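You operate a simulated robot arm through the tools that you are given. There is no shell and no other tool. Be economical: measure what you need, move in short steps, check, and stop when the job is done.

Carry out the task below with a simulated two-armed robot. There is one attempt and no reset: what you move stays moved.

TASK
Carry the yellow tray with both arms and set it on the top of the measuring bench. Take the grey pad and put it in the trays. Shut the left cabinet right door. Take the yellow pad and put it on the top of the low rack. Take the leaf dish from the top of the seed cupboard and put it on the top of the steel table. Put the blue-capped tube marked "basil" from the top of the seed cupboard on top of the filter box there and the blue-capped tube labelled "wheat" on the bed of the bag sealer. Press the right drain button three times. Put the blue cartridge from the upper shelf of the wall rack on the top of the corner bench. Any order will do. Set down upright: grey pad, yellow pad, blue-capped tube, blue cartridge.
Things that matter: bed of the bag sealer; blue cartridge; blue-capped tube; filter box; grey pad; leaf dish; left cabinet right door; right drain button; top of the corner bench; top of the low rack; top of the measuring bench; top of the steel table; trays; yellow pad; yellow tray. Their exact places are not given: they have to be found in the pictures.

Only the result counts: the job must be done as asked and must still hold three seconds after the hand-in. Knocking over, shifting, dropping, spilling or breaking anything else fails it.

THE ROBOT
Two 7-joint arms with two-finger parallel grippers on one trunk, on a base that drives. Base frame: it is fixed to the floor where the robot stands at the start and does not move with it; the origin is under the middle of the robot, x ahead of it, y to its left, z up. Lengths are in m, angles in degrees, forces in N, time in s.
The left shoulder is at the start at [0.07, 0.13, 1.02], the right one opposite. With the tool pointing down near the work surface each hand reaches from about 0.1 to 0.38 m from the robot's upright axis, wherever it stands, measured 20 degrees to its own side. Places, roughly: bed of the bag sealer (15x14 cm) [-0.88, -2.7, 0.8]; blue cartridge [0.5, 0.5, 0.75]; blue-capped tube [0.5, -1.75, 0.75]; filter box [0.25, -2, 1]; grey pad (7x5x5 cm) [-5, -2, 0.6]; leaf dish [0.25, -1.75, 0.75]; left cabinet right door [-5.8, -1.7, 1]; right drain button [0.4, -2.4, 1.4]; top of the corner bench [0, 1.5, 0.9]; top of the low rack [-2.1, -3, 0.8]; top of the measuring bench [-1.5, 1.5, 0.9]; top of the steel table [-1.1, -2.9, 0.8]; trays (38x26x10 cm) [-2.2, -2.9, 0.5]; yellow pad (7x5x5 cm) [-4.7, -2, 0.6]; yellow tray [0.5, 0, 0.75]. Payload 1.57 kg a hand.
Tool frame (each hand has its own): the origin (TCP) lies between the finger pads and is the grasp point; the fingertips stand 0.03 m ahead of it; z points along the fingers, y is the line along which they close. The gripper opens to 0.08 m. The fingers are 0.017 m wide and 0.012 m thick; the gripper's body (0.04 by 0.082 m) begins 0.08 m behind the TCP.
Orientation is told as [roll, pitch, yaw] about the base's x, y, z axes, in that order, counted from this pose: with the fingers straight down and closing along the base's y, the tool's x points along the base's -x, its y along +y and its z along -z.

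THE INTERFACE
- The arms move only by the tool nudge_tool. It takes "left_plan", "right_plan" or both (then of equal length, played together; a hand with none holds still); each is one flat list of numbers, 7 for each row, row after row: the shift along the tool's x, y, z in m, then the turn, a rotation vector about the tool's x, y, z in degrees, then the finger opening in m, from 0 to 0.08. In form: [tx, ty, tz, wx, wy, wz, jaw, tx, ty, tz, wx, wy, wz, jaw, ...]. A call has 1 to 20 rows; each row is the pose to reach, as a shift and turn from the pose commanded when the call began, along the tool's axes at that moment. Rows are played at 5 a second. More than 0.05 m and 8.6 degrees between two rows, or a gripper value outside its range, and nothing of the call is played. A pose out of reach is approached as far as the arm can. The call stops where the force on the tool passes 40 N (or 10 N more than at its start, if that is more) or the arm is blocked; 0.2 s more then pass. The fingers move at their own pace (about 0.108 m/s each) and stop on an object; they squeeze with about 43 N. The grip force told is the motor's: it shows also when the fingers shut on nothing. Time passes only in rows, and 0.2 s behind the last, so rows that repeat a pose let the fingers close. The reply holds the time, the measured pose of the TCP, the force on the tool along the base axes, the opening and the grip force, in the units named above and with some noise, with the torque about the TCP (base axes, N m) and any sound that the robot's microphone picked up, and new pictures: "views" is both (left out), scene, wrist or none (wrist: the cameras of the hands that moved).
- Cameras (640 x 400 px; columns grow to the right, rows downward): "scene" is now at [0.1216, 0.0381, 1.2328]; the picture's right is [0.50, -0.87, 0.00], its down [-0.62, -0.35, -0.70] and it looks along [0.61, 0.35, -0.71] (base axes); focal length 214 px, centre (320, 200). "left" rides on the left gripper at [0.072, 0.007, -0.122] in its tool frame; the picture's right is [-0.09, 1.00, 0.00], its down [-0.84, -0.08, -0.54] and it looks along [-0.54, -0.05, 0.84] (tool axes); focal length 238 px, centre (320, 200). "right" rides on the right gripper at [0.072, -0.007, -0.122] in its tool frame; the picture's right is [0.09, 1.00, 0.00], its down [-0.84, 0.08, -0.54] and it looks along [-0.54, 0.05, 0.84] (tool axes); focal length 238 px, centre (320, 200).
- slide_trunk(by): slides the trunk up (or, below 0, down) by that many m; the arms and the scene camera ride with it, the base frame stays. It gives what a move gives, with no picture.
- roll_base(legs): drives the robot by 1 to 6 legs, each [ahead, left, turn to the left] in m, m and degrees, along the robot's own axes; the way and the turn of a leg run together, so that a leg with both is an arc; at most 1.5 m and 180 degrees a leg. The arms and the cameras ride along, it lands a little off, and it stops where it bumps. It gives what a move gives, and a new picture of the scene camera.
- pan_tilt(pan, tilt): turns the head with the scene camera to pan (to the left, within 86 degrees either way) and tilt (down, from -29 to 69), counted from straight ahead of the robot. It gives what a move gives, and a new picture of the scene camera.
- measure_at(camera, pixels): for up to 12 pixels [column, row] of the newest picture of that camera ("zoom" is the newest enlarged one), the place [x, y, z] in the base frame of the surface seen there, good to about 0.002 m. It takes no simulated time.
- inspect(camera, box): a new picture of the part [left, top, right, bottom] of that camera's present view, enlarged. It takes no simulated time.
- job_done(): hands the job in; it is judged then, once.

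Go step by step. Measure first, check grasps and placings, and put right what went wrong. The budget is 145 turns and 260 pictures, counting those below and the enlarged ones. Unless the task says otherwise, let go and move clear before handing in.

The tools are called after ">>>" by a JSON object that holds its "fn" and its "kwargs". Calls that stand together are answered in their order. nudge_tool: Moves the arms, as the interface text tells. Its arguments: {"type":"object","properties":{"left_plan":{"type":"array","items":{"type":"number"}},"right_plan":{"type":"array","items":{"type":"number"}},"views":{"type":"string","enum":["both","scene","wrist","none"]}},"required":[]} The other tools are called the same way: slide_trunk (by) slides the trunk up or down; roll_base (legs) drives the base; pan_tilt (pan, tilt) turns the head that bears the scene camera; measure_at (camera, pixels) gives the place of the surface under pixels of a picture; inspect (camera, box) takes an enlarged picture of a part of a camera's view; job_done () hands the job in.

At the start:

```text
t: 0.0
left_ee_pos: [0.2216, 0.3069, 1.086]
left_tool_rot: [0.0, 0.0, 0.0]
left_force: [-0.1, 0.6, -0.1]
left_wrist_torque: [0.05, -0.02, 0.0]
left_width: 0.08
left_finger_force: 0.1
right_ee_pos: [0.2252, 0.0285, 1.0967]
right_tool_rot: [0.0, 0.0, 0.0]
right_force: [-0.4, 0.7, -0.3]
right_wrist_torque: [0.01, 0.01, 0.0]
right_width: 0.0798
right_finger_force: 0.0
trunk travel left (down, up): [-0.658, 0.282]
robot x, y, heading: [-0.001, 0.0013, 0.3]
head pan, tilt: [29.7, 45.5]
```

scene: 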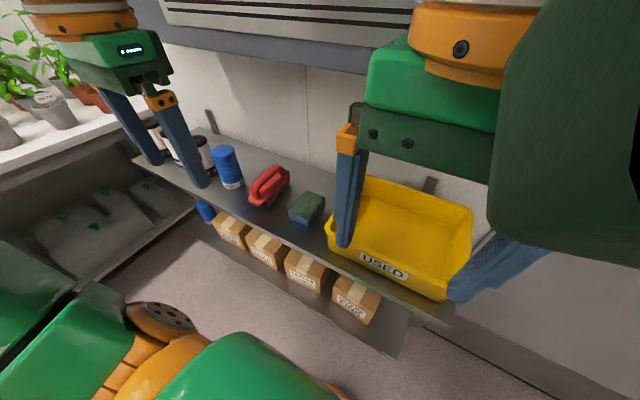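
right: 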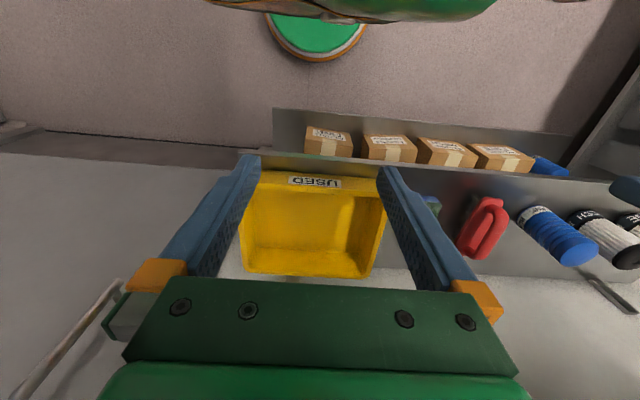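
left: 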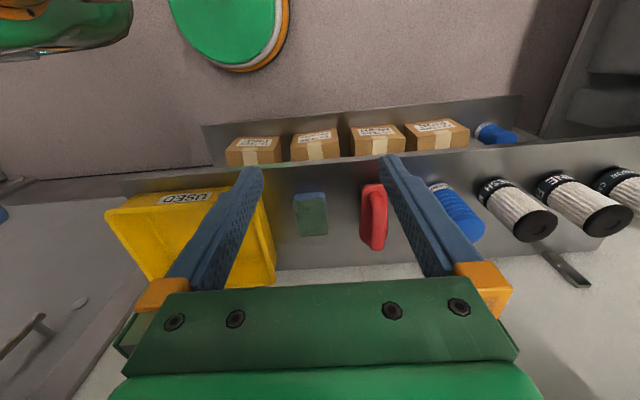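

The scene picture shows the yellow tray (400,230), the blue cartridge (227,165) on the upper shelf, and another blue one on the lower shelf (206,211). I measure these first.

>>> {"fn": "measure_at", "kwargs": {"camera": "scene", "pixels": [[225, 150], [231, 180], [206, 211], [362, 180], [470, 208], [445, 295], [330, 240], [400, 225], [385, 265], [270, 200], [150, 160], [310, 270]]}}

>>> {"fn": "measure_at", "kwargs": {"camera": "left", "pixels": [[455, 195], [470, 235], [440, 190], [500, 195], [110, 215], [270, 280], [155, 285], [318, 215]]}}

>>> {"fn": "inspect", "kwargs": {"camera": "scene", "box": [130, 100, 490, 325]}}

```text
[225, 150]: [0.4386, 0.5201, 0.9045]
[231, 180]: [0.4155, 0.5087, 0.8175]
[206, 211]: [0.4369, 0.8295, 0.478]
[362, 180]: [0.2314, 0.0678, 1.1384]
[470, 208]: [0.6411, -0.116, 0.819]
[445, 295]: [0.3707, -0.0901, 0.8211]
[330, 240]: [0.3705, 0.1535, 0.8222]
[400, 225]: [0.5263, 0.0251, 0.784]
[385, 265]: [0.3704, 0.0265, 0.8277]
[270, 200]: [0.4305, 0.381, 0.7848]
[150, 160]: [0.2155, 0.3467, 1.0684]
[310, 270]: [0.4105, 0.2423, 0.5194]
```

```text
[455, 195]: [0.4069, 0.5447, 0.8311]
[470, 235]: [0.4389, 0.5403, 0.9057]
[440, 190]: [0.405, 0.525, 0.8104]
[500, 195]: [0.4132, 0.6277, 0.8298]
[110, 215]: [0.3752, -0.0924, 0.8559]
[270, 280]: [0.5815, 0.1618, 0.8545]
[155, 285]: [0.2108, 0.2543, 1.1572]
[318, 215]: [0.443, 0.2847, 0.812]
```

```text
1.78 times, centred on (310, 212) of scene
```

zoom: 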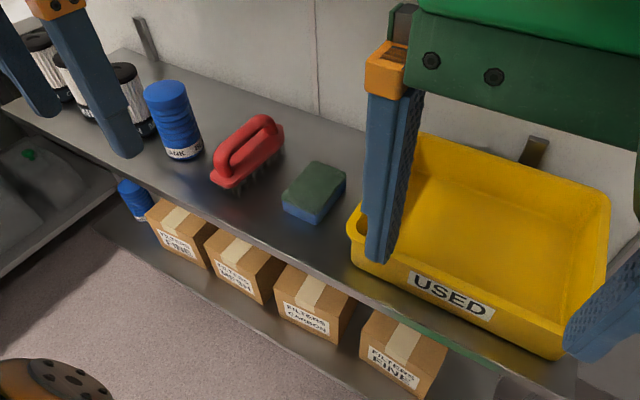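

The upper shelf lies at about z=0.78 and the cartridge top is about 0.905. I take a closer look at the cartridge with the left wrist camera and turn the head to the left to see the corner bench.

>>> {"fn": "inspect", "kwargs": {"camera": "left", "box": [400, 140, 640, 290]}}

>>> {"fn": "pan_tilt", "kwargs": {"pan": 80, "tilt": 25}}

```text
2.67 times, centred on (520, 215) of left
```

zoom: 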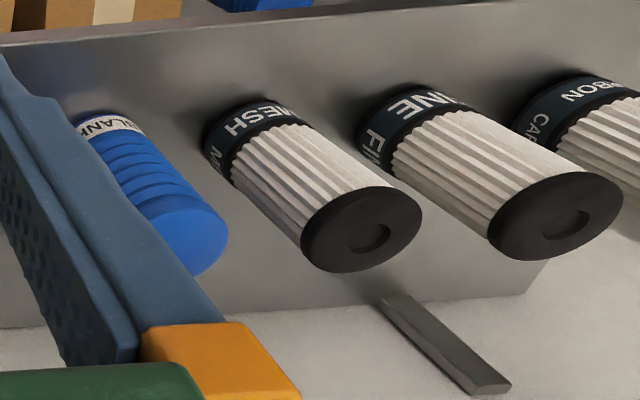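

```text
t: 1.2
left_ee_pos: [0.2203, 0.308, 1.0868]
left_tool_rot: [0.0, 0.0, 0.0]
left_force: [0.3, 0.5, -0.8]
left_wrist_torque: [-0.05, -0.01, -0.02]
left_width: 0.0802
left_finger_force: 0.2
right_ee_pos: [0.229, 0.0304, 1.0961]
right_tool_rot: [0.2, -0.4, -1.3]
right_force: [112.1, 106.9, -4.6]
right_wrist_torque: [-14.51, 14.67, -7.96]
right_width: 0.0799
right_finger_force: 0.0
trunk travel left (down, up): [-0.658, 0.282]
robot x, y, heading: [0.0001, -0.0011, 0.0]
head pan, tilt: [80.0, 25.0]
```

scene: 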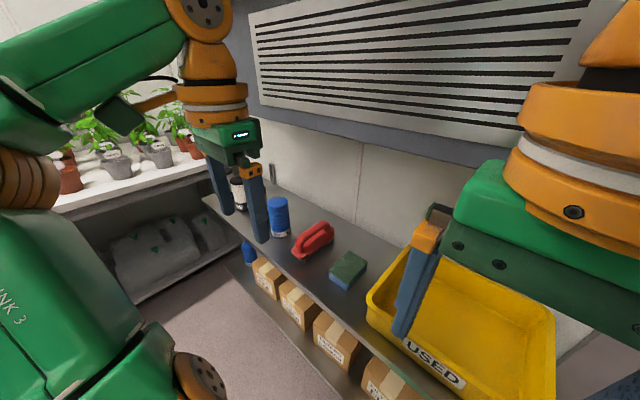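

The right hand now shows a force of over 100 N, which suggests the head pressed on the right arm. I turn the head back and then clear that arm.

>>> {"fn": "pan_tilt", "kwargs": {"pan": 30, "tilt": 30}}

```text
t: 2.4
left_ee_pos: [0.2213, 0.3069, 1.0861]
left_tool_rot: [0.0, -0.1, -0.1]
left_force: [-1.0, -0.6, 0.7]
left_wrist_torque: [0.02, 0.01, -0.01]
left_width: 0.0799
left_finger_force: 0.1
right_ee_pos: [0.2242, 0.029, 1.098]
right_tool_rot: [0.3, 0.0, 0.0]
right_force: [0.7, 0.6, -0.3]
right_wrist_torque: [0.01, 0.0, 0.01]
right_width: 0.0801
right_finger_force: 0.1
trunk travel left (down, up): [-0.658, 0.282]
robot x, y, heading: [-0.0001, 0.0011, 0.1]
head pan, tilt: [30.0, 30.0]
```

scene: 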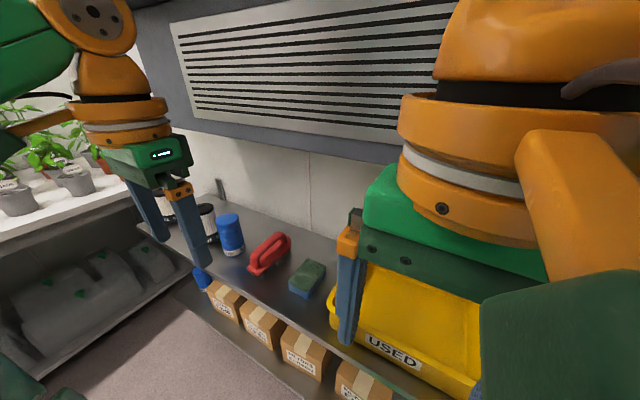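

The head is free again. I move the right hand out to the right and measure the vented unit above the shelf.

>>> {"fn": "measure_at", "kwargs": {"camera": "scene", "pixels": [[200, 120], [380, 150], [300, 60], [220, 190], [230, 220], [20, 260], [110, 200], [110, 170], [260, 230], [300, 280]]}}

>>> {"fn": "nudge_tool", "kwargs": {"right_plan": [0, -0.05, 0, 0, 0, 0, 0.08, 0, -0.1, 0, 0, 0, 0, 0.08, -0.02, -0.15, 0, 0, 0, 0, 0.08, -0.02, -0.18, 0, 0, 0, 0, 0.08], "views": "scene"}}

```text
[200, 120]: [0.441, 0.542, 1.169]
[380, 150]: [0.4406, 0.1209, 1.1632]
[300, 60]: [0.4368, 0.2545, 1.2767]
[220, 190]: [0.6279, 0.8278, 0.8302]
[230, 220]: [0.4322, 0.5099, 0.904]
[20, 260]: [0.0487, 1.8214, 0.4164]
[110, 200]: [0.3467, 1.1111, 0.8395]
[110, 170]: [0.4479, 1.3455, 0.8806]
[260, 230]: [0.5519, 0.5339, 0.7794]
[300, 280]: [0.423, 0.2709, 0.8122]
```

```text
refused: row 3 steps farther than a row can; nothing moved
```

The row step was too long by the diagonal part; I resend it straight.

>>> {"fn": "nudge_tool", "kwargs": {"right_plan": [0, -0.05, 0, 0, 0, 0, 0.08, 0, -0.1, 0, 0, 0, 0, 0.08, 0, -0.15, 0, 0, 0, 0, 0.08, 0, -0.18, 0, 0, 0, 0, 0.08], "views": "none"}}

>>> {"fn": "pan_tilt", "kwargs": {"pan": 0, "tilt": 35}}

>>> {"fn": "pan_tilt", "kwargs": {"pan": 75, "tilt": 25}}

```text
t: 2.7
left_ee_pos: [0.2217, 0.306, 1.0869]
left_tool_rot: [0.2, 0.1, 0.0]
left_force: [-0.5, -0.3, -0.3]
left_wrist_torque: [0.01, 0.0, 0.0]
left_width: 0.0802
left_finger_force: 0.0
right_ee_pos: [0.2273, 0.0142, 1.096]
right_tool_rot: [0.2, -0.3, -1.1]
right_force: [3.6, 5.3, -3.2]
right_wrist_torque: [-0.59, 0.2, -0.35]
right_width: 0.08
right_finger_force: 0.1
trunk travel left (down, up): [-0.658, 0.282]
robot x, y, heading: [-0.0024, 0.0004, 0.3]
head pan, tilt: [30.0, 30.0]
stopped in row 1 (right hand): the force on the tool passed its limit at 83 N (the readings are from after the stop); the commanded pose is now the measured one
```

```text
t: 3.6
left_ee_pos: [0.2199, 0.3079, 1.0865]
left_tool_rot: [0.0, 0.1, -0.1]
left_force: [0.8, -0.2, -0.4]
left_wrist_torque: [0.03, 0.01, -0.02]
left_width: 0.08
left_finger_force: 0.0
right_ee_pos: [0.2278, 0.0152, 1.0964]
right_tool_rot: [0.1, -0.3, -1.0]
right_force: [0.4, -1.0, -0.7]
right_wrist_torque: [0.01, -0.01, 0.04]
right_width: 0.08
right_finger_force: 0.0
trunk travel left (down, up): [-0.658, 0.282]
robot x, y, heading: [0.0021, -0.003, 0.1]
head pan, tilt: [0.0, 35.0]
```

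scene: 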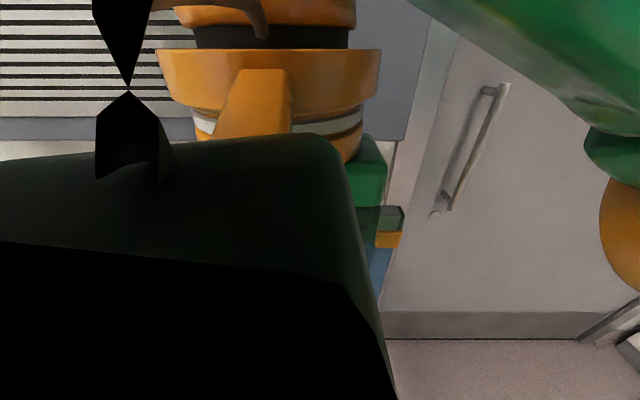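

```text
t: 5.1
left_ee_pos: [0.2216, 0.3083, 1.0865]
left_tool_rot: [-0.1, 0.1, 0.0]
left_force: [0.4, -0.1, -0.1]
left_wrist_torque: [0.01, -0.01, 0.0]
left_width: 0.0798
left_finger_force: 0.1
right_ee_pos: [0.2275, 0.0159, 1.0965]
right_tool_rot: [0.1, -0.2, -1.0]
right_force: [-0.7, -0.5, -0.6]
right_wrist_torque: [-0.01, 0.03, -0.02]
right_width: 0.0802
right_finger_force: 0.1
trunk travel left (down, up): [-0.658, 0.282]
robot x, y, heading: [0.003, 0.0004, -0.0]
head pan, tilt: [75.0, 25.0]
```

scene: 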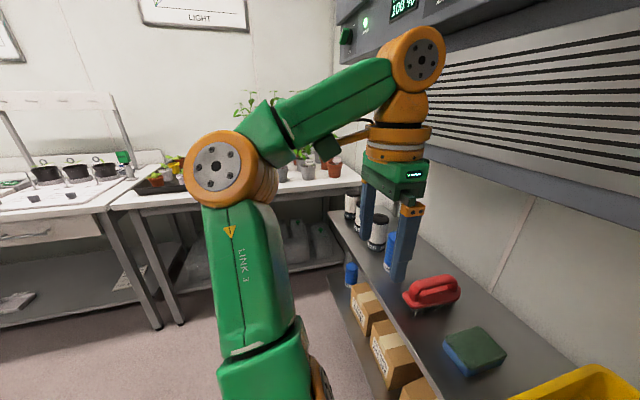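

The head now looks left freely: the corner bench (250,185) with pots and the measuring bench (60,200) on the left. I try moving the right hand to the right again with the head out of its way.

>>> {"fn": "nudge_tool", "kwargs": {"right_plan": [-0.03, 0, 0, 0, 0, 0, 0.08, -0.04, -0.04, 0, 0, 0, 0, 0.08, -0.04, -0.09, 0, 0, 0, 0, 0.08, -0.04, -0.13, 0, 0, 0, 0, 0.08], "views": "none"}}

>>> {"fn": "measure_at", "kwargs": {"camera": "scene", "pixels": [[150, 195], [345, 180], [120, 205], [290, 190], [60, 205], [20, 215], [110, 195], [180, 320], [352, 283], [330, 212]]}}

>>> {"fn": "inspect", "kwargs": {"camera": "scene", "box": [0, 80, 400, 330]}}

```text
t: 6.1
left_ee_pos: [0.2208, 0.3055, 1.0855]
left_tool_rot: [0.0, -0.1, -0.1]
left_force: [-0.2, -0.8, -0.6]
left_wrist_torque: [0.02, -0.01, 0.01]
left_width: 0.0801
left_finger_force: 0.1
right_ee_pos: [0.265, -0.116, 1.0971]
right_tool_rot: [0.2, -0.3, -0.9]
right_force: [0.0, -0.2, 0.3]
right_wrist_torque: [0.03, 0.02, 0.0]
right_width: 0.0799
right_finger_force: 0.2
trunk travel left (down, up): [-0.658, 0.282]
robot x, y, heading: [0.0012, -0.0002, 0.1]
head pan, tilt: [75.0, 25.0]
```

```text
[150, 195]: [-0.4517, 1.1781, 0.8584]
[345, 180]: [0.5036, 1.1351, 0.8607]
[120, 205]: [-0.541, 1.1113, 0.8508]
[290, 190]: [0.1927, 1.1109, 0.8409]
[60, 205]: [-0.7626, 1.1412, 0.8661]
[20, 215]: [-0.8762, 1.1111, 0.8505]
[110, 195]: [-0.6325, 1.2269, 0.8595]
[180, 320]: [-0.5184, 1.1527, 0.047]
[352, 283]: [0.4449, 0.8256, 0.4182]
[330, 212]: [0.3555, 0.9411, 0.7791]
```

```text
1.60 times, centred on (200, 205) of scene
```

zoom: 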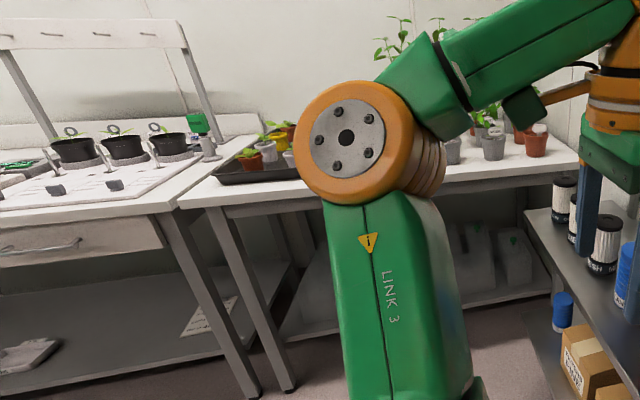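

The corner bench top is about z 0.858 with its front edge at y≈1.11. The right hand is now clear. I drive beside the cartridge and check it with the left wrist camera.

>>> {"fn": "measure_at", "kwargs": {"camera": "left", "pixels": [[535, 225], [515, 225], [555, 222], [485, 233], [462, 238], [470, 242], [482, 205], [478, 215], [440, 193], [430, 187]]}}

>>> {"fn": "roll_base", "kwargs": {"legs": [[0, 0.36, 0], [0.06, 0, 0]]}}

```text
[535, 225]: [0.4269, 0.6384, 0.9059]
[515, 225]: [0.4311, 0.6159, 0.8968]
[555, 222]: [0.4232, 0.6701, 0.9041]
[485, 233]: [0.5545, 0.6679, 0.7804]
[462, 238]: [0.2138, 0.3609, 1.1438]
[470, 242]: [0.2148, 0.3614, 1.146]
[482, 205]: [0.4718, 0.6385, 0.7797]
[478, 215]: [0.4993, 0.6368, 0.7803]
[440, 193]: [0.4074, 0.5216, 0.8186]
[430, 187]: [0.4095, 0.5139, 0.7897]
```

```text
t: 9.0
left_ee_pos: [0.2788, 0.6636, 1.0885]
left_tool_rot: [0.1, -0.2, -0.1]
left_force: [-0.2, -0.1, 0.0]
left_wrist_torque: [-0.03, -0.01, 0.01]
left_width: 0.08
left_finger_force: 0.1
right_ee_pos: [0.3213, 0.2399, 1.0988]
right_tool_rot: [0.1, -0.5, -1.1]
right_force: [0.1, -0.5, -0.5]
right_wrist_torque: [-0.02, -0.04, 0.0]
right_width: 0.0801
right_finger_force: 0.1
trunk travel left (down, up): [-0.658, 0.282]
robot x, y, heading: [0.0584, 0.3529, 0.3]
head pan, tilt: [75.0, 25.0]
```

scene: 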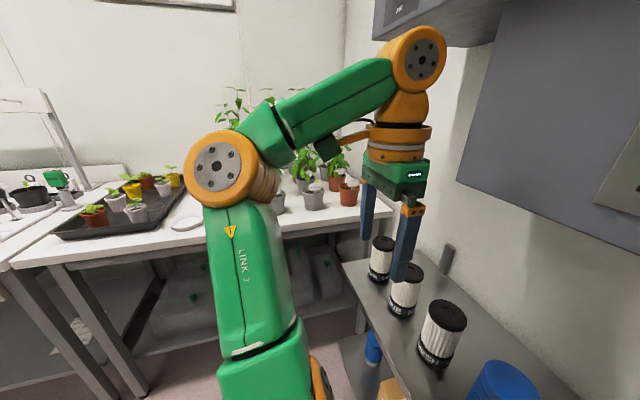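

The cartridge is about y 0.525 and its neighbour starts at y≈0.61, so a finger fits between. I tilt the left hand forward 45° and bring it in front of the cartridge.

>>> {"fn": "nudge_tool", "kwargs": {"left_plan": [0, -0.022, 0.0, 0, -7.5, 0, 0.08, 0, -0.045, 0.0, 0, -15, 0, 0.08, 0, -0.068, 0.01, 0, -22.5, 0, 0.08, 0, -0.09, 0.03, 0, -30, 0, 0.08, 0, -0.113, 0.05, 0, -37.5, 0, 0.08, 0, -0.135, 0.06, 0, -45, 0, 0.08], "views": "wrist"}}

```text
t: 10.4
left_ee_pos: [0.2793, 0.5237, 1.0444]
left_tool_rot: [0.0, -45.2, 0.0]
left_force: [-0.8, 0.3, 0.3]
left_wrist_torque: [0.04, -0.04, 0.02]
left_width: 0.0802
left_finger_force: 0.0
left hand out of reach, approached as far as the arm can: row 6
right_ee_pos: [0.3239, 0.2382, 1.0957]
right_tool_rot: [0.2, -0.4, -1.1]
right_force: [-0.4, 0.6, -0.9]
right_wrist_torque: [0.0, -0.01, 0.0]
right_width: 0.0801
right_finger_force: 0.2
trunk travel left (down, up): [-0.658, 0.282]
robot x, y, heading: [0.0619, 0.3559, -0.1]
head pan, tilt: [75.0, 25.0]
```

left: 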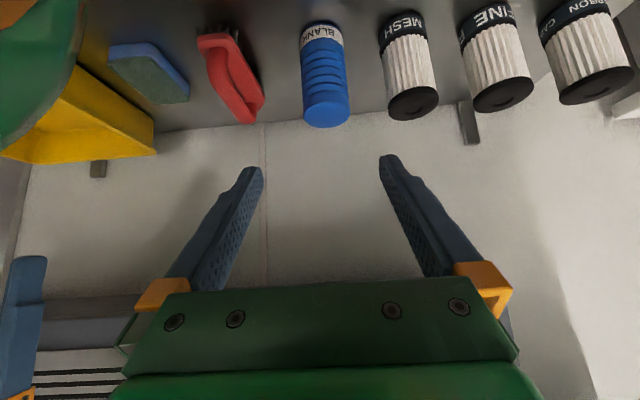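

Cartridge appears at (325,75), roughly centred. The pose was at the edge of reach, so I measure and lower the trunk instead.

>>> {"fn": "measure_at", "kwargs": {"camera": "left", "pixels": [[327, 110], [327, 60], [306, 60], [346, 60], [349, 105], [305, 108], [390, 70], [325, 35]]}}

>>> {"fn": "slide_trunk", "kwargs": {"by": -0.15}}

```text
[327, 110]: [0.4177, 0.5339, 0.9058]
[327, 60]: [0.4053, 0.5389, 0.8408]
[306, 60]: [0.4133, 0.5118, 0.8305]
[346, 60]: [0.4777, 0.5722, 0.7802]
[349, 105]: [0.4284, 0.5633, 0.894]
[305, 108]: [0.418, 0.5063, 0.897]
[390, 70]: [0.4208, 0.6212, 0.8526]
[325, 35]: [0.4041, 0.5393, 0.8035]
```

```text
t: 12.1
left_ee_pos: [0.2804, 0.5256, 0.8951]
left_tool_rot: [-0.1, -44.9, -0.1]
left_force: [-0.2, 0.6, -0.4]
left_wrist_torque: [0.01, -0.03, -0.01]
left_width: 0.0801
left_finger_force: 0.0
right_ee_pos: [0.3245, 0.239, 0.9474]
right_tool_rot: [0.1, -0.3, -1.1]
right_force: [0.3, 0.8, 0.1]
right_wrist_torque: [-0.03, 0.01, 0.03]
right_width: 0.0801
right_finger_force: 0.1
trunk travel left (down, up): [-0.508, 0.432]
robot x, y, heading: [0.0611, 0.3544, -0.2]
head pan, tilt: [75.0, 25.0]
```

Cartridge: centre ≈(0.434, 0.535), z 0.78–0.906. I move the left hand onto it and close.

>>> {"fn": "nudge_tool", "kwargs": {"left_plan": [-0.02, 0.01, 0.033, 0, 0, 0, 0.08, -0.04, 0.01, 0.066, 0, 0, 0, 0.08, -0.06, 0.01, 0.098, 0, 0, 0, 0.08, -0.081, 0.01, 0.131, 0, 0, 0, 0.08, -0.081, 0.01, 0.131, 0, 0, 0, 0.04, -0.081, 0.01, 0.131, 0, 0, 0, 0.04, -0.081, 0.01, 0.131, 0, 0, 0, 0.04], "views": "wrist"}}

```text
t: 13.7
left_ee_pos: [0.4296, 0.5363, 0.86]
left_tool_rot: [0.0, -44.8, -0.1]
left_force: [0.0, 0.6, 0.4]
left_wrist_torque: [0.01, 0.02, 0.01]
left_width: 0.0627
left_finger_force: 42.8
left hand out of reach, approached as far as the arm can: row 1
right_ee_pos: [0.3242, 0.2412, 0.947]
right_tool_rot: [0.2, -0.3, -1.1]
right_force: [0.0, 0.4, 0.8]
right_wrist_torque: [0.0, -0.01, 0.01]
right_width: 0.08
right_finger_force: 0.2
trunk travel left (down, up): [-0.508, 0.432]
robot x, y, heading: [0.0556, 0.3561, -0.1]
head pan, tilt: [75.0, 25.0]
```

left: 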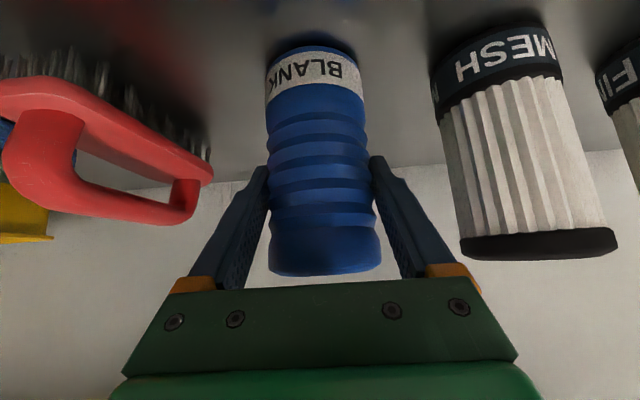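

The cartridge is held (width 0.063, 43 N). I measure free space on the corner bench in the scene picture, and lift with the trunk.

>>> {"fn": "slide_trunk", "kwargs": {"by": 0.14}}

>>> {"fn": "roll_base", "kwargs": {"legs": [[-0.3, 0, 0], [0, 0, 90]]}}

>>> {"fn": "pan_tilt", "kwargs": {"pan": 0, "tilt": 30}}

```text
t: 15.4
left_ee_pos: [0.4293, 0.5365, 0.9989]
left_tool_rot: [0.0, -44.9, -0.1]
left_force: [-0.3, -0.2, -1.6]
left_wrist_torque: [0.01, -0.01, -0.03]
left_width: 0.0627
left_finger_force: 43.1
right_ee_pos: [0.3251, 0.2396, 1.0872]
right_tool_rot: [0.1, -0.3, -1.1]
right_force: [0.2, -0.8, 0.2]
right_wrist_torque: [-0.02, -0.02, -0.03]
right_width: 0.0799
right_finger_force: 0.0
trunk travel left (down, up): [-0.648, 0.292]
robot x, y, heading: [0.0595, 0.3527, 0.3]
head pan, tilt: [75.0, 25.0]
```

```text
t: 21.3
left_ee_pos: [-0.4288, 0.7172, 0.9998]
left_tool_rot: [0.0, -44.9, 91.7]
left_force: [0.4, 0.2, -1.7]
left_wrist_torque: [-0.03, -0.02, 0.0]
left_width: 0.0621
left_finger_force: 42.8
right_ee_pos: [-0.1307, 0.6232, 1.0864]
right_tool_rot: [0.1, -0.3, 90.7]
right_force: [1.1, 0.6, -0.3]
right_wrist_torque: [-0.01, 0.01, 0.01]
right_width: 0.0798
right_finger_force: 0.0
trunk travel left (down, up): [-0.648, 0.292]
robot x, y, heading: [-0.2373, 0.3515, 91.5]
head pan, tilt: [75.0, 25.0]
```

scene: 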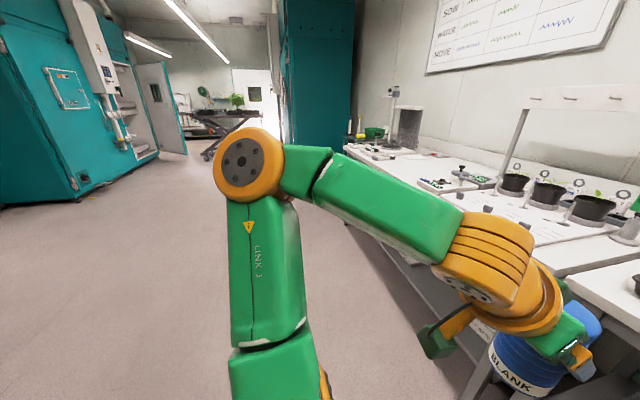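

```text
t: 22.8
left_ee_pos: [-0.4303, 0.7195, 0.9988]
left_tool_rot: [0.0, -44.9, 91.7]
left_force: [0.5, -0.1, -2.0]
left_wrist_torque: [-0.01, 0.05, -0.01]
left_width: 0.0625
left_finger_force: 42.8
right_ee_pos: [-0.1306, 0.6225, 1.0871]
right_tool_rot: [0.1, -0.3, 90.7]
right_force: [-0.1, 0.1, -0.2]
right_wrist_torque: [0.01, 0.02, 0.0]
right_width: 0.0802
right_finger_force: 0.0
trunk travel left (down, up): [-0.648, 0.292]
robot x, y, heading: [-0.2401, 0.3557, 91.5]
head pan, tilt: [0.0, 30.0]
```

scene: 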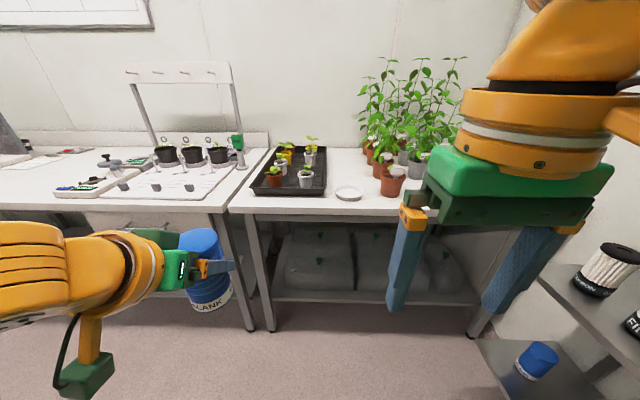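

The corner bench has free space near the small plate (348,192); I measure candidate spots there and on the measuring bench.

>>> {"fn": "measure_at", "kwargs": {"camera": "scene", "pixels": [[300, 207], [330, 207], [348, 192], [385, 192], [265, 190], [300, 195], [235, 208], [240, 180], [210, 203], [100, 203], [70, 165], [55, 195]]}}

>>> {"fn": "inspect", "kwargs": {"camera": "scene", "box": [0, 120, 260, 282]}}

```text
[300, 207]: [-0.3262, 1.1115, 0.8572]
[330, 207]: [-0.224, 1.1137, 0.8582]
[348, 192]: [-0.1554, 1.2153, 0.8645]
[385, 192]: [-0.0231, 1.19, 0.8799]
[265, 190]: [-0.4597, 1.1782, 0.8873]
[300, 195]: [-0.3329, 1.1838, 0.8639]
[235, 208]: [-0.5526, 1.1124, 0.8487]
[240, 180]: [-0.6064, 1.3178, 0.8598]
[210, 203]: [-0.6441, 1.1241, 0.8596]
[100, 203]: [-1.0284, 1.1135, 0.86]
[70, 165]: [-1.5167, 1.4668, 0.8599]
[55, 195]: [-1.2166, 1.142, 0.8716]
```

```text
2.46 times, centred on (130, 201) of scene
```

zoom: 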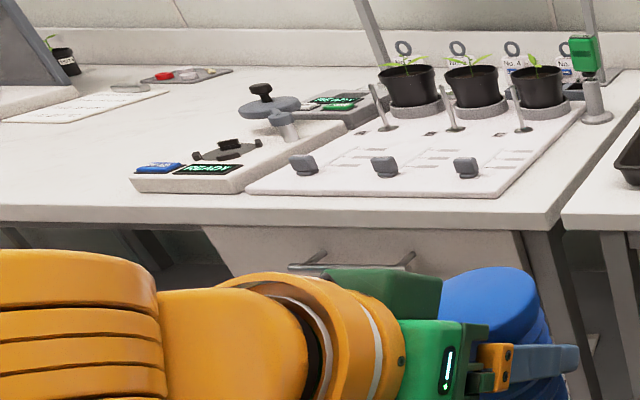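

I check the black tray's right front corner, the plate's edge and the pot to pick a clear spot.

>>> {"fn": "measure_at", "kwargs": {"camera": "scene", "pixels": [[323, 193], [326, 180], [335, 193], [348, 199], [362, 192], [381, 185], [375, 203], [410, 203], [345, 205]]}}

>>> {"fn": "inspect", "kwargs": {"camera": "scene", "box": [230, 110, 450, 248]}}

```text
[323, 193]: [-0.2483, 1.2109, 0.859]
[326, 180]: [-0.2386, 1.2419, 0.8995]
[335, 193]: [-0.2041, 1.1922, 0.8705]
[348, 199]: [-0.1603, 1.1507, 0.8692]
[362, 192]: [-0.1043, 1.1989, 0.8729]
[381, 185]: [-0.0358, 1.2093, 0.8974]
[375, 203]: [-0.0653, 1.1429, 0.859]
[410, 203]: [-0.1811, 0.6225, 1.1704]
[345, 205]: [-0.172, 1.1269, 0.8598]
```

```text
2.90 times, centred on (340, 179) of scene
```

zoom: 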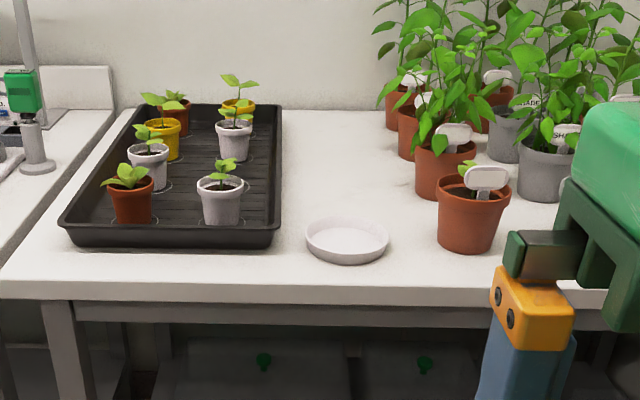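

I'll put it at about (-0.228, 1.150), the clear strip between the black tray and the plate. I drive there, keeping the right elbow clear of the wall rack.

>>> {"fn": "roll_base", "kwargs": {"legs": [[0, -0.11, -1.5], [0.35, 0, 0]]}}

```text
t: 25.8
left_ee_pos: [-0.312, 1.0733, 1.0005]
left_tool_rot: [0.1, -45.0, 90.3]
left_force: [0.9, 0.5, -1.0]
left_wrist_torque: [0.02, 0.0, 0.0]
left_width: 0.0624
left_finger_force: 43.0
right_ee_pos: [-0.0157, 0.9695, 1.0876]
right_tool_rot: [0.1, -0.4, 89.3]
right_force: [-0.5, -0.1, 0.3]
right_wrist_torque: [0.0, 0.0, -0.01]
right_width: 0.0796
right_finger_force: 0.0
trunk travel left (down, up): [-0.648, 0.292]
robot x, y, heading: [-0.1294, 0.7021, 90.3]
head pan, tilt: [0.0, 30.0]
```

scene: 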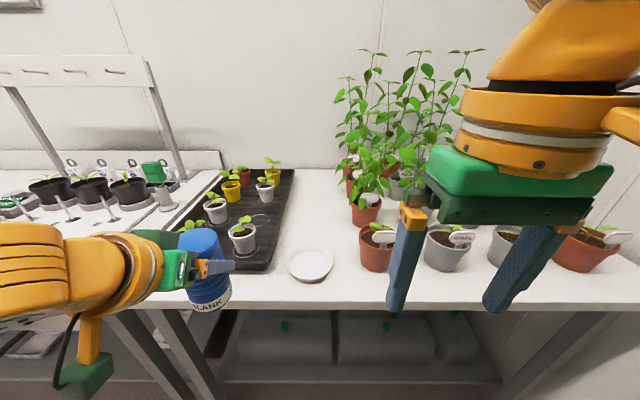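

The cartridge hangs at (210,270), still short of the spot. I move the left hand right, forward, then down to just at the surface.

>>> {"fn": "nudge_tool", "kwargs": {"left_plan": [0, -0.042, 0, 0, 0, 0, 0.04, 0, -0.084, 0, 0, 0, 0, 0.04, -0.026, -0.084, 0.026, 0, 0, 0, 0.04, -0.052, -0.084, 0.052, 0, 0, 0, 0.04, -0.037, -0.084, 0.067, 0, 0, 0, 0.04, -0.022, -0.084, 0.082, 0, 0, 0, 0.04, -0.0095, -0.084, 0.0945, 0, 0, 0, 0.04], "views": "both"}}

```text
t: 27.4
left_ee_pos: [-0.2282, 1.1431, 0.9408]
left_tool_rot: [0.1, -45.4, 90.2]
left_force: [-0.6, -1.9, 17.8]
left_wrist_torque: [0.43, 0.42, 0.05]
left_width: 0.0623
left_finger_force: 29.7
right_ee_pos: [-0.0151, 0.9642, 1.09]
right_tool_rot: [0.1, -0.7, 89.3]
right_force: [-0.1, 0.3, 1.0]
right_wrist_torque: [0.01, 0.02, 0.01]
right_width: 0.08
right_finger_force: 0.0
trunk travel left (down, up): [-0.648, 0.292]
robot x, y, heading: [-0.1295, 0.7061, 90.2]
head pan, tilt: [0.0, 30.0]
```

scene: 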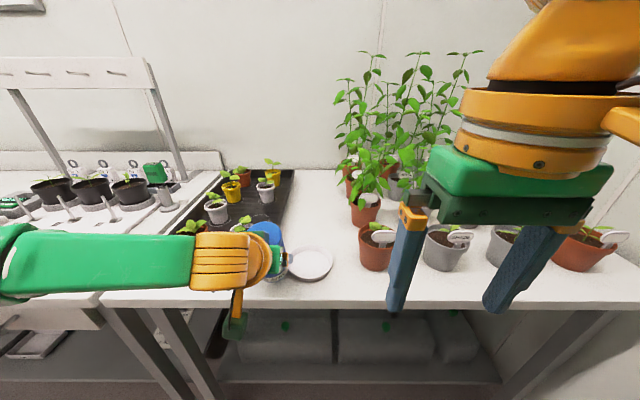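
left: 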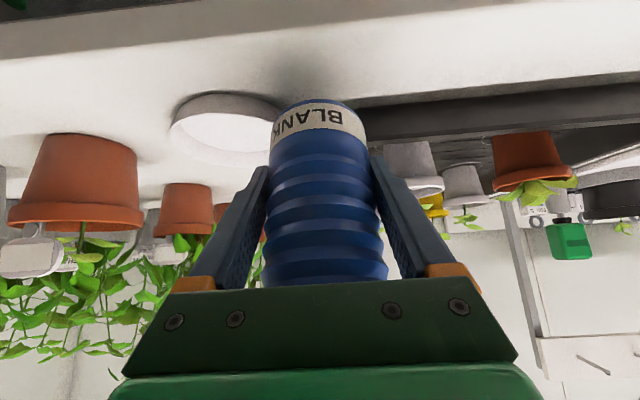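

It rests on the bench (18 N up). I let go and back out along the fingers.

>>> {"fn": "nudge_tool", "kwargs": {"left_plan": [0, 0, 0, 0, 0, 0, 0.08, 0, 0, 0, 0, 0, 0, 0.08, 0, 0, -0.04, 0, 0, 0, 0.08, 0, 0, -0.08, 0, 0, 0, 0.08, 0, 0, -0.13, 0, 0, 0, 0.08, 0, 0, -0.16, 0, 0, 0, 0.08], "views": "both"}}

```text
t: 28.8
left_ee_pos: [-0.2278, 1.0329, 1.0532]
left_tool_rot: [0.1, -45.1, 90.3]
left_force: [0.8, -1.0, 0.0]
left_wrist_torque: [0.02, 0.0, 0.03]
left_width: 0.08
left_finger_force: 0.0
right_ee_pos: [-0.0156, 0.9682, 1.0867]
right_tool_rot: [0.1, -0.3, 89.2]
right_force: [0.0, 0.2, 0.2]
right_wrist_torque: [0.01, 0.02, 0.02]
right_width: 0.0798
right_finger_force: 0.1
trunk travel left (down, up): [-0.648, 0.292]
robot x, y, heading: [-0.1281, 0.7054, 89.8]
head pan, tilt: [0.0, 30.0]
```

scene: 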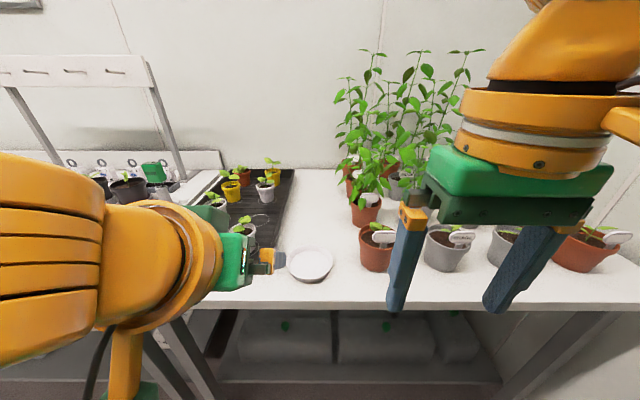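
left: 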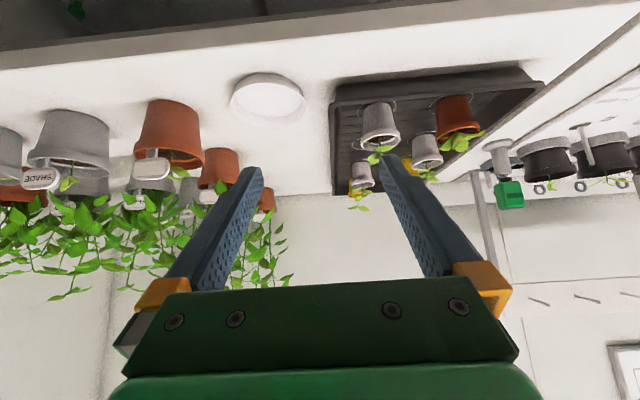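

The cartridge isn't visible in the left view where it should stand, between the plate (268,97) and black tray (430,110). I look down and around for it.

>>> {"fn": "pan_tilt", "kwargs": {"pan": 15, "tilt": 60}}

>>> {"fn": "inspect", "kwargs": {"camera": "left", "box": [120, 0, 560, 275]}}

```text
t: 29.8
left_ee_pos: [-0.2278, 1.0356, 1.0526]
left_tool_rot: [0.1, -45.0, 90.3]
left_force: [0.5, -0.1, -0.8]
left_wrist_torque: [0.01, -0.02, -0.02]
left_width: 0.08
left_finger_force: 0.0
right_ee_pos: [-0.0153, 0.9687, 1.0861]
right_tool_rot: [0.1, -0.3, 89.3]
right_force: [-1.1, -0.4, -1.2]
right_wrist_torque: [0.02, 0.05, -0.02]
right_width: 0.08
right_finger_force: 0.0
trunk travel left (down, up): [-0.648, 0.292]
robot x, y, heading: [-0.1295, 0.7054, 90.5]
head pan, tilt: [15.0, 60.0]
```

scene: 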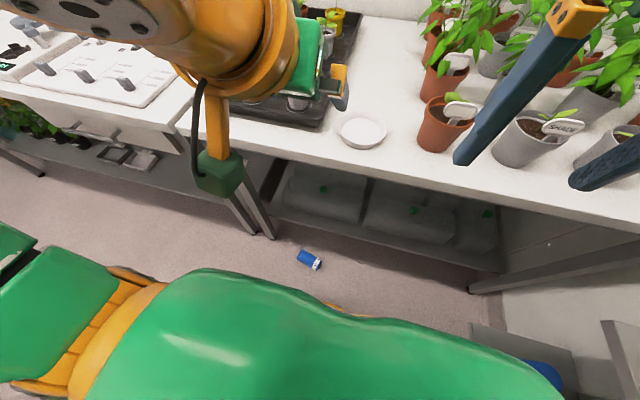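

```text
1.45 times, centred on (340, 138) of left
```

zoom: 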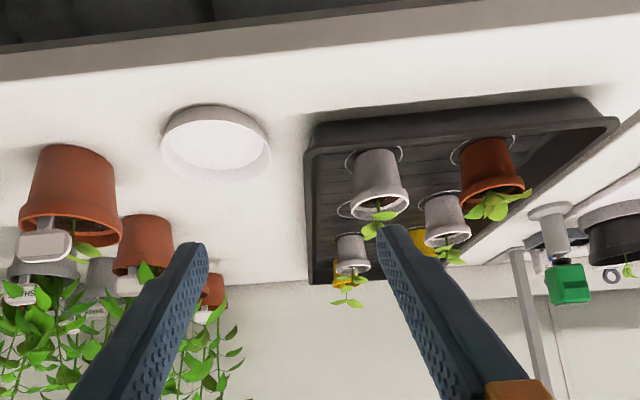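

The cartridge fell and lies on the floor at (310,260); it was too close to the edge. I measure it and back the robot off to pick it up again.

>>> {"fn": "measure_at", "kwargs": {"camera": "scene", "pixels": [[302, 254], [317, 264], [310, 259], [306, 262], [314, 255], [275, 235], [470, 290]]}}

>>> {"fn": "inspect", "kwargs": {"camera": "scene", "box": [270, 230, 350, 280]}}

```text
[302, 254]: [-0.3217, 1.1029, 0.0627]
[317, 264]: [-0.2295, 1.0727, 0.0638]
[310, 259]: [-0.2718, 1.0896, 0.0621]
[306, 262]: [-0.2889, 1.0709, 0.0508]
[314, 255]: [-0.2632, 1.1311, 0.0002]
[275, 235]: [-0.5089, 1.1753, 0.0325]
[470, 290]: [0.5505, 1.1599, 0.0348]
```

```text
8.00 times, centred on (310, 255) of scene
```

zoom: 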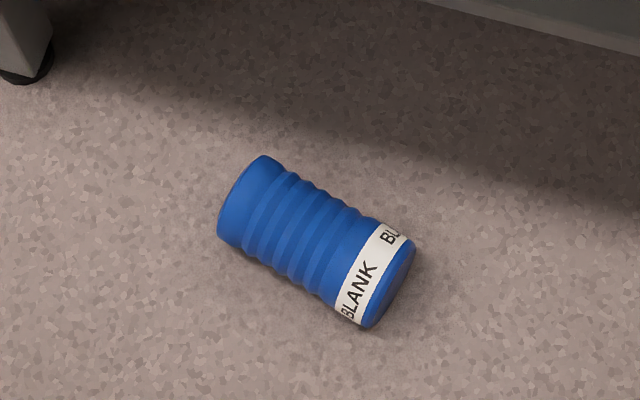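

The cartridge lies with its label end (bottom) at about (-0.215,1.068) and its top at (-0.333,1.107), axis z≈0.03. I back off from the bench, lower the trunk and bring the left hand upright.

>>> {"fn": "roll_base", "kwargs": {"legs": [[-0.17, 0, 0]]}}

>>> {"fn": "slide_trunk", "kwargs": {"by": -0.6}}

>>> {"fn": "nudge_tool", "kwargs": {"left_plan": [0, 0, 0, 0, 7.5, 0, 0.08, 0, 0, 0, 0, 15, 0, 0.08, 0, 0, 0, 0, 22.5, 0, 0.08, 0, 0, 0, 0, 30, 0, 0.08, 0, 0, 0, 0, 37.5, 0, 0.08, 0, 0, 0, 0, 45, 0, 0.08], "views": "both"}}

```text
t: 31.2
left_ee_pos: [-0.2256, 0.8634, 1.0531]
left_tool_rot: [0.0, -44.9, 90.1]
left_force: [0.1, 0.9, 0.3]
left_wrist_torque: [0.02, 0.01, 0.04]
left_width: 0.08
left_finger_force: 0.0
right_ee_pos: [-0.0134, 0.7987, 1.0872]
right_tool_rot: [0.1, -0.2, 89.2]
right_force: [0.0, 0.4, 0.0]
right_wrist_torque: [-0.02, -0.02, -0.01]
right_width: 0.0797
right_finger_force: 0.1
trunk travel left (down, up): [-0.648, 0.292]
robot x, y, heading: [-0.1296, 0.5321, 90.2]
head pan, tilt: [15.0, 60.0]
```

scene: 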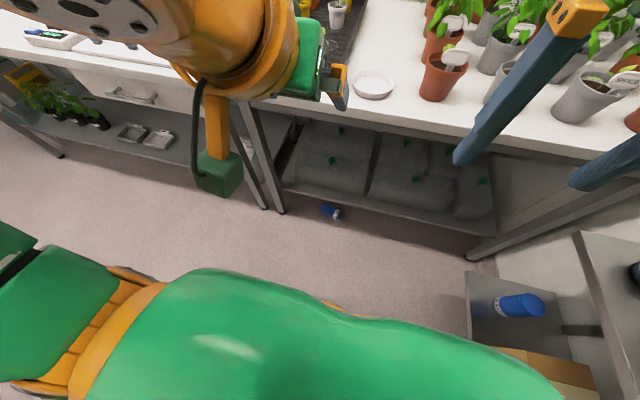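

```text
refused: -0.6 is not a number from -0.4 to 0.4
```

```text
t: 32.6
left_ee_pos: [-0.2625, 0.8387, 1.0327]
left_tool_rot: [0.1, 0.1, 90.2]
left_force: [1.0, 0.2, -0.6]
left_wrist_torque: [0.0, 0.01, 0.0]
left_width: 0.08
left_finger_force: 0.1
left hand out of reach, approached as far as the arm can: row 3, 4, 5, 6
right_ee_pos: [-0.0148, 0.7977, 1.0871]
right_tool_rot: [0.2, -0.3, 89.1]
right_force: [-0.4, 0.3, -0.4]
right_wrist_torque: [0.0, -0.01, -0.02]
right_width: 0.08
right_finger_force: 0.0
trunk travel left (down, up): [-0.648, 0.292]
robot x, y, heading: [-0.1251, 0.5321, 90.3]
head pan, tilt: [15.0, 60.0]
```

scene: 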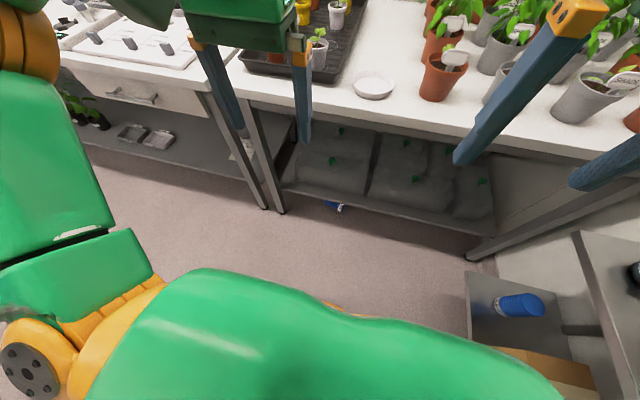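
left: 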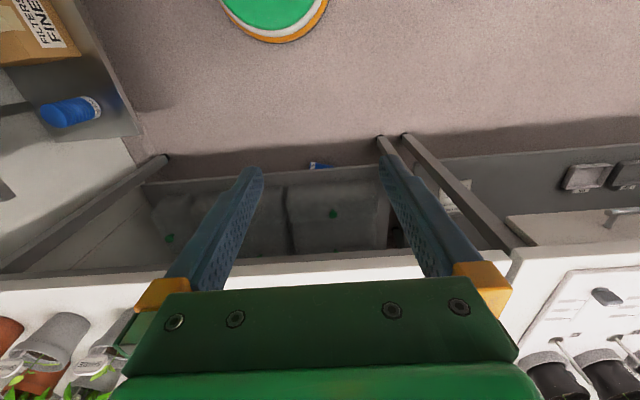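

The cartridge appears to have shifted further under the bench at (335,207). I measure it now and see if it is still rolling.

>>> {"fn": "measure_at", "kwargs": {"camera": "scene", "pixels": [[330, 204], [336, 208], [341, 208], [350, 207], [300, 210]]}}

>>> {"fn": "slide_trunk", "kwargs": {"by": -0.4}}

>>> {"fn": "pan_tilt", "kwargs": {"pan": 10, "tilt": 35}}

```text
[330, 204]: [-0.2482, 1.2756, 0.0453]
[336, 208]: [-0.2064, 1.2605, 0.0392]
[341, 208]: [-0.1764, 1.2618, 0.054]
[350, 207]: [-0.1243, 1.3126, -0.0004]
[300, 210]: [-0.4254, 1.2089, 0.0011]
```

```text
t: 36.5
left_ee_pos: [-0.2623, 0.8395, 0.6323]
left_tool_rot: [0.0, 0.0, 90.1]
left_force: [-0.3, 0.2, -0.2]
left_wrist_torque: [-0.01, -0.01, -0.04]
left_width: 0.08
left_finger_force: 0.1
right_ee_pos: [-0.0139, 0.7969, 0.6869]
right_tool_rot: [0.1, -0.3, 89.1]
right_force: [0.4, -0.5, 0.4]
right_wrist_torque: [0.0, 0.03, -0.02]
right_width: 0.0798
right_finger_force: 0.1
trunk travel left (down, up): [-0.248, 0.692]
robot x, y, heading: [-0.1294, 0.5327, 90.2]
head pan, tilt: [15.0, 60.0]
```

```text
t: 37.4
left_ee_pos: [-0.2621, 0.8396, 0.6318]
left_tool_rot: [0.0, 0.0, 90.2]
left_force: [-0.2, 0.2, -1.0]
left_wrist_torque: [0.01, 0.02, -0.03]
left_width: 0.0803
left_finger_force: 0.0
right_ee_pos: [-0.0134, 0.7966, 0.6869]
right_tool_rot: [0.1, -0.3, 89.1]
right_force: [0.0, 0.4, -0.2]
right_wrist_torque: [0.0, 0.0, 0.0]
right_width: 0.0801
right_finger_force: 0.0
trunk travel left (down, up): [-0.248, 0.692]
robot x, y, heading: [-0.1269, 0.5299, 90.4]
head pan, tilt: [10.0, 35.0]
```

scene: 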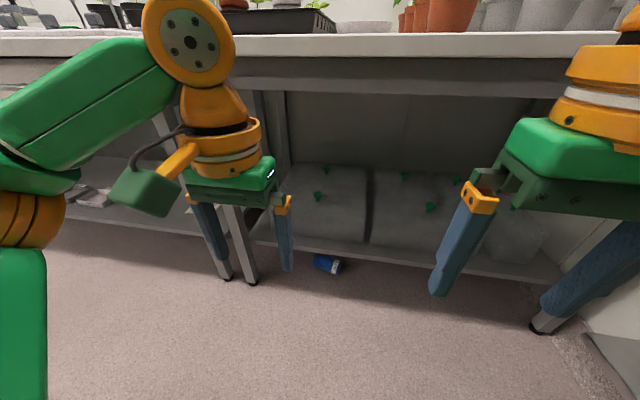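

It is now at (328,264) just under the lower shelf edge; I measure again to see if it stopped.

>>> {"fn": "measure_at", "kwargs": {"camera": "scene", "pixels": [[316, 260], [328, 265], [338, 268], [336, 261], [320, 268], [325, 249], [425, 265]]}}

>>> {"fn": "inspect", "kwargs": {"camera": "scene", "box": [270, 225, 398, 305]}}

```text
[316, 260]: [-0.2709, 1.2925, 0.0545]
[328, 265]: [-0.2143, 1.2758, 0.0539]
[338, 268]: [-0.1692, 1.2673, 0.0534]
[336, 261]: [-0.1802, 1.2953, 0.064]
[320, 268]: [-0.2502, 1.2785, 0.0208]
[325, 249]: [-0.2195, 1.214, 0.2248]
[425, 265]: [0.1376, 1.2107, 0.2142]
```

```text
5.00 times, centred on (334, 265) of scene
```

zoom: 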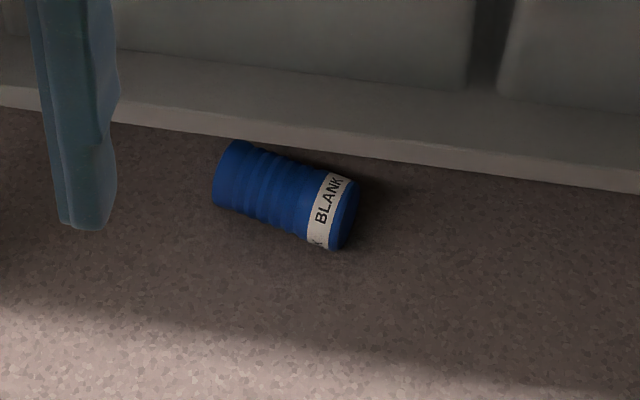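

The cartridge sits just under the lower shelf (edge y 1.212, underside ≈0.2), label end toward (-0.165,1.29). I'll reach it with the right hand, low and tilted, pinch its label end and pull it out. First I yaw and tilt the right hand in free space with the trunk lowered.

>>> {"fn": "nudge_tool", "kwargs": {"right_plan": [-0.025, 0, 0, 0, 0, -7.5, 0.08, -0.05, 0, 0, 0, 0, -15, 0.08, -0.075, 0, 0, 0, 0, -22.5, 0.08, -0.1, 0, 0, 0, 0, -30, 0.08, -0.125, 0, 0, 0, 0, -37.5, 0.08, -0.15, 0, 0, 0, 0, -45, 0.08], "views": "none"}}

>>> {"fn": "nudge_tool", "kwargs": {"right_plan": [-0.01, 0, 0, 0, -7.5, 0, 0.08, -0.02, 0, 0, 0, -15, 0, 0.08, -0.03, 0, 0, 0, -22.5, 0, 0.08, -0.04, 0, 0, 0, -30, 0, 0.08, -0.05, 0, 0, 0, -37.5, 0, 0.08, -0.06, 0, 0, 0, -45, 0, 0.08, -0.07, 0, 0, 0, -52.5, 0, 0.08, -0.08, 0, 0, 0, -60, 0, 0.08], "views": "wrist"}}

>>> {"fn": "measure_at", "kwargs": {"camera": "scene", "pixels": [[325, 265], [334, 268]]}}

```text
t: 38.8
left_ee_pos: [-0.2619, 0.8388, 0.6316]
left_tool_rot: [0.0, 0.0, 90.1]
left_force: [0.5, -0.5, -0.6]
left_wrist_torque: [0.0, -0.01, 0.0]
left_width: 0.08
left_finger_force: 0.2
right_ee_pos: [-0.0265, 0.8909, 0.6387]
right_tool_rot: [-0.2, -0.3, 134.1]
right_force: [-0.2, 0.1, 0.2]
right_wrist_torque: [0.01, -0.01, -0.01]
right_width: 0.0804
right_finger_force: 0.0
right hand out of reach, approached as far as the arm can: row 4, 5, 6
trunk travel left (down, up): [-0.248, 0.692]
robot x, y, heading: [-0.1303, 0.5352, 89.9]
head pan, tilt: [10.0, 35.0]
```

```text
t: 40.6
left_ee_pos: [-0.2619, 0.8385, 0.6325]
left_tool_rot: [0.0, 0.0, 90.2]
left_force: [-0.6, -0.5, 0.5]
left_wrist_torque: [0.04, 0.0, -0.04]
left_width: 0.0799
left_finger_force: 0.0
right_ee_pos: [-0.0827, 0.9475, 0.6393]
right_tool_rot: [-0.4, -60.4, 134.4]
right_force: [0.3, 0.2, 0.5]
right_wrist_torque: [0.0, -0.01, 0.01]
right_width: 0.0802
right_finger_force: 0.1
trunk travel left (down, up): [-0.248, 0.692]
robot x, y, heading: [-0.1262, 0.5306, 90.2]
head pan, tilt: [10.0, 35.0]
```

right: 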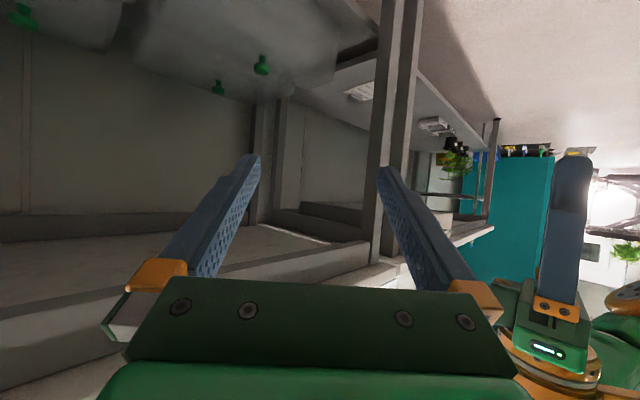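

```text
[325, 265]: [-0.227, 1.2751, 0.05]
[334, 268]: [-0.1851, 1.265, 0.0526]
```

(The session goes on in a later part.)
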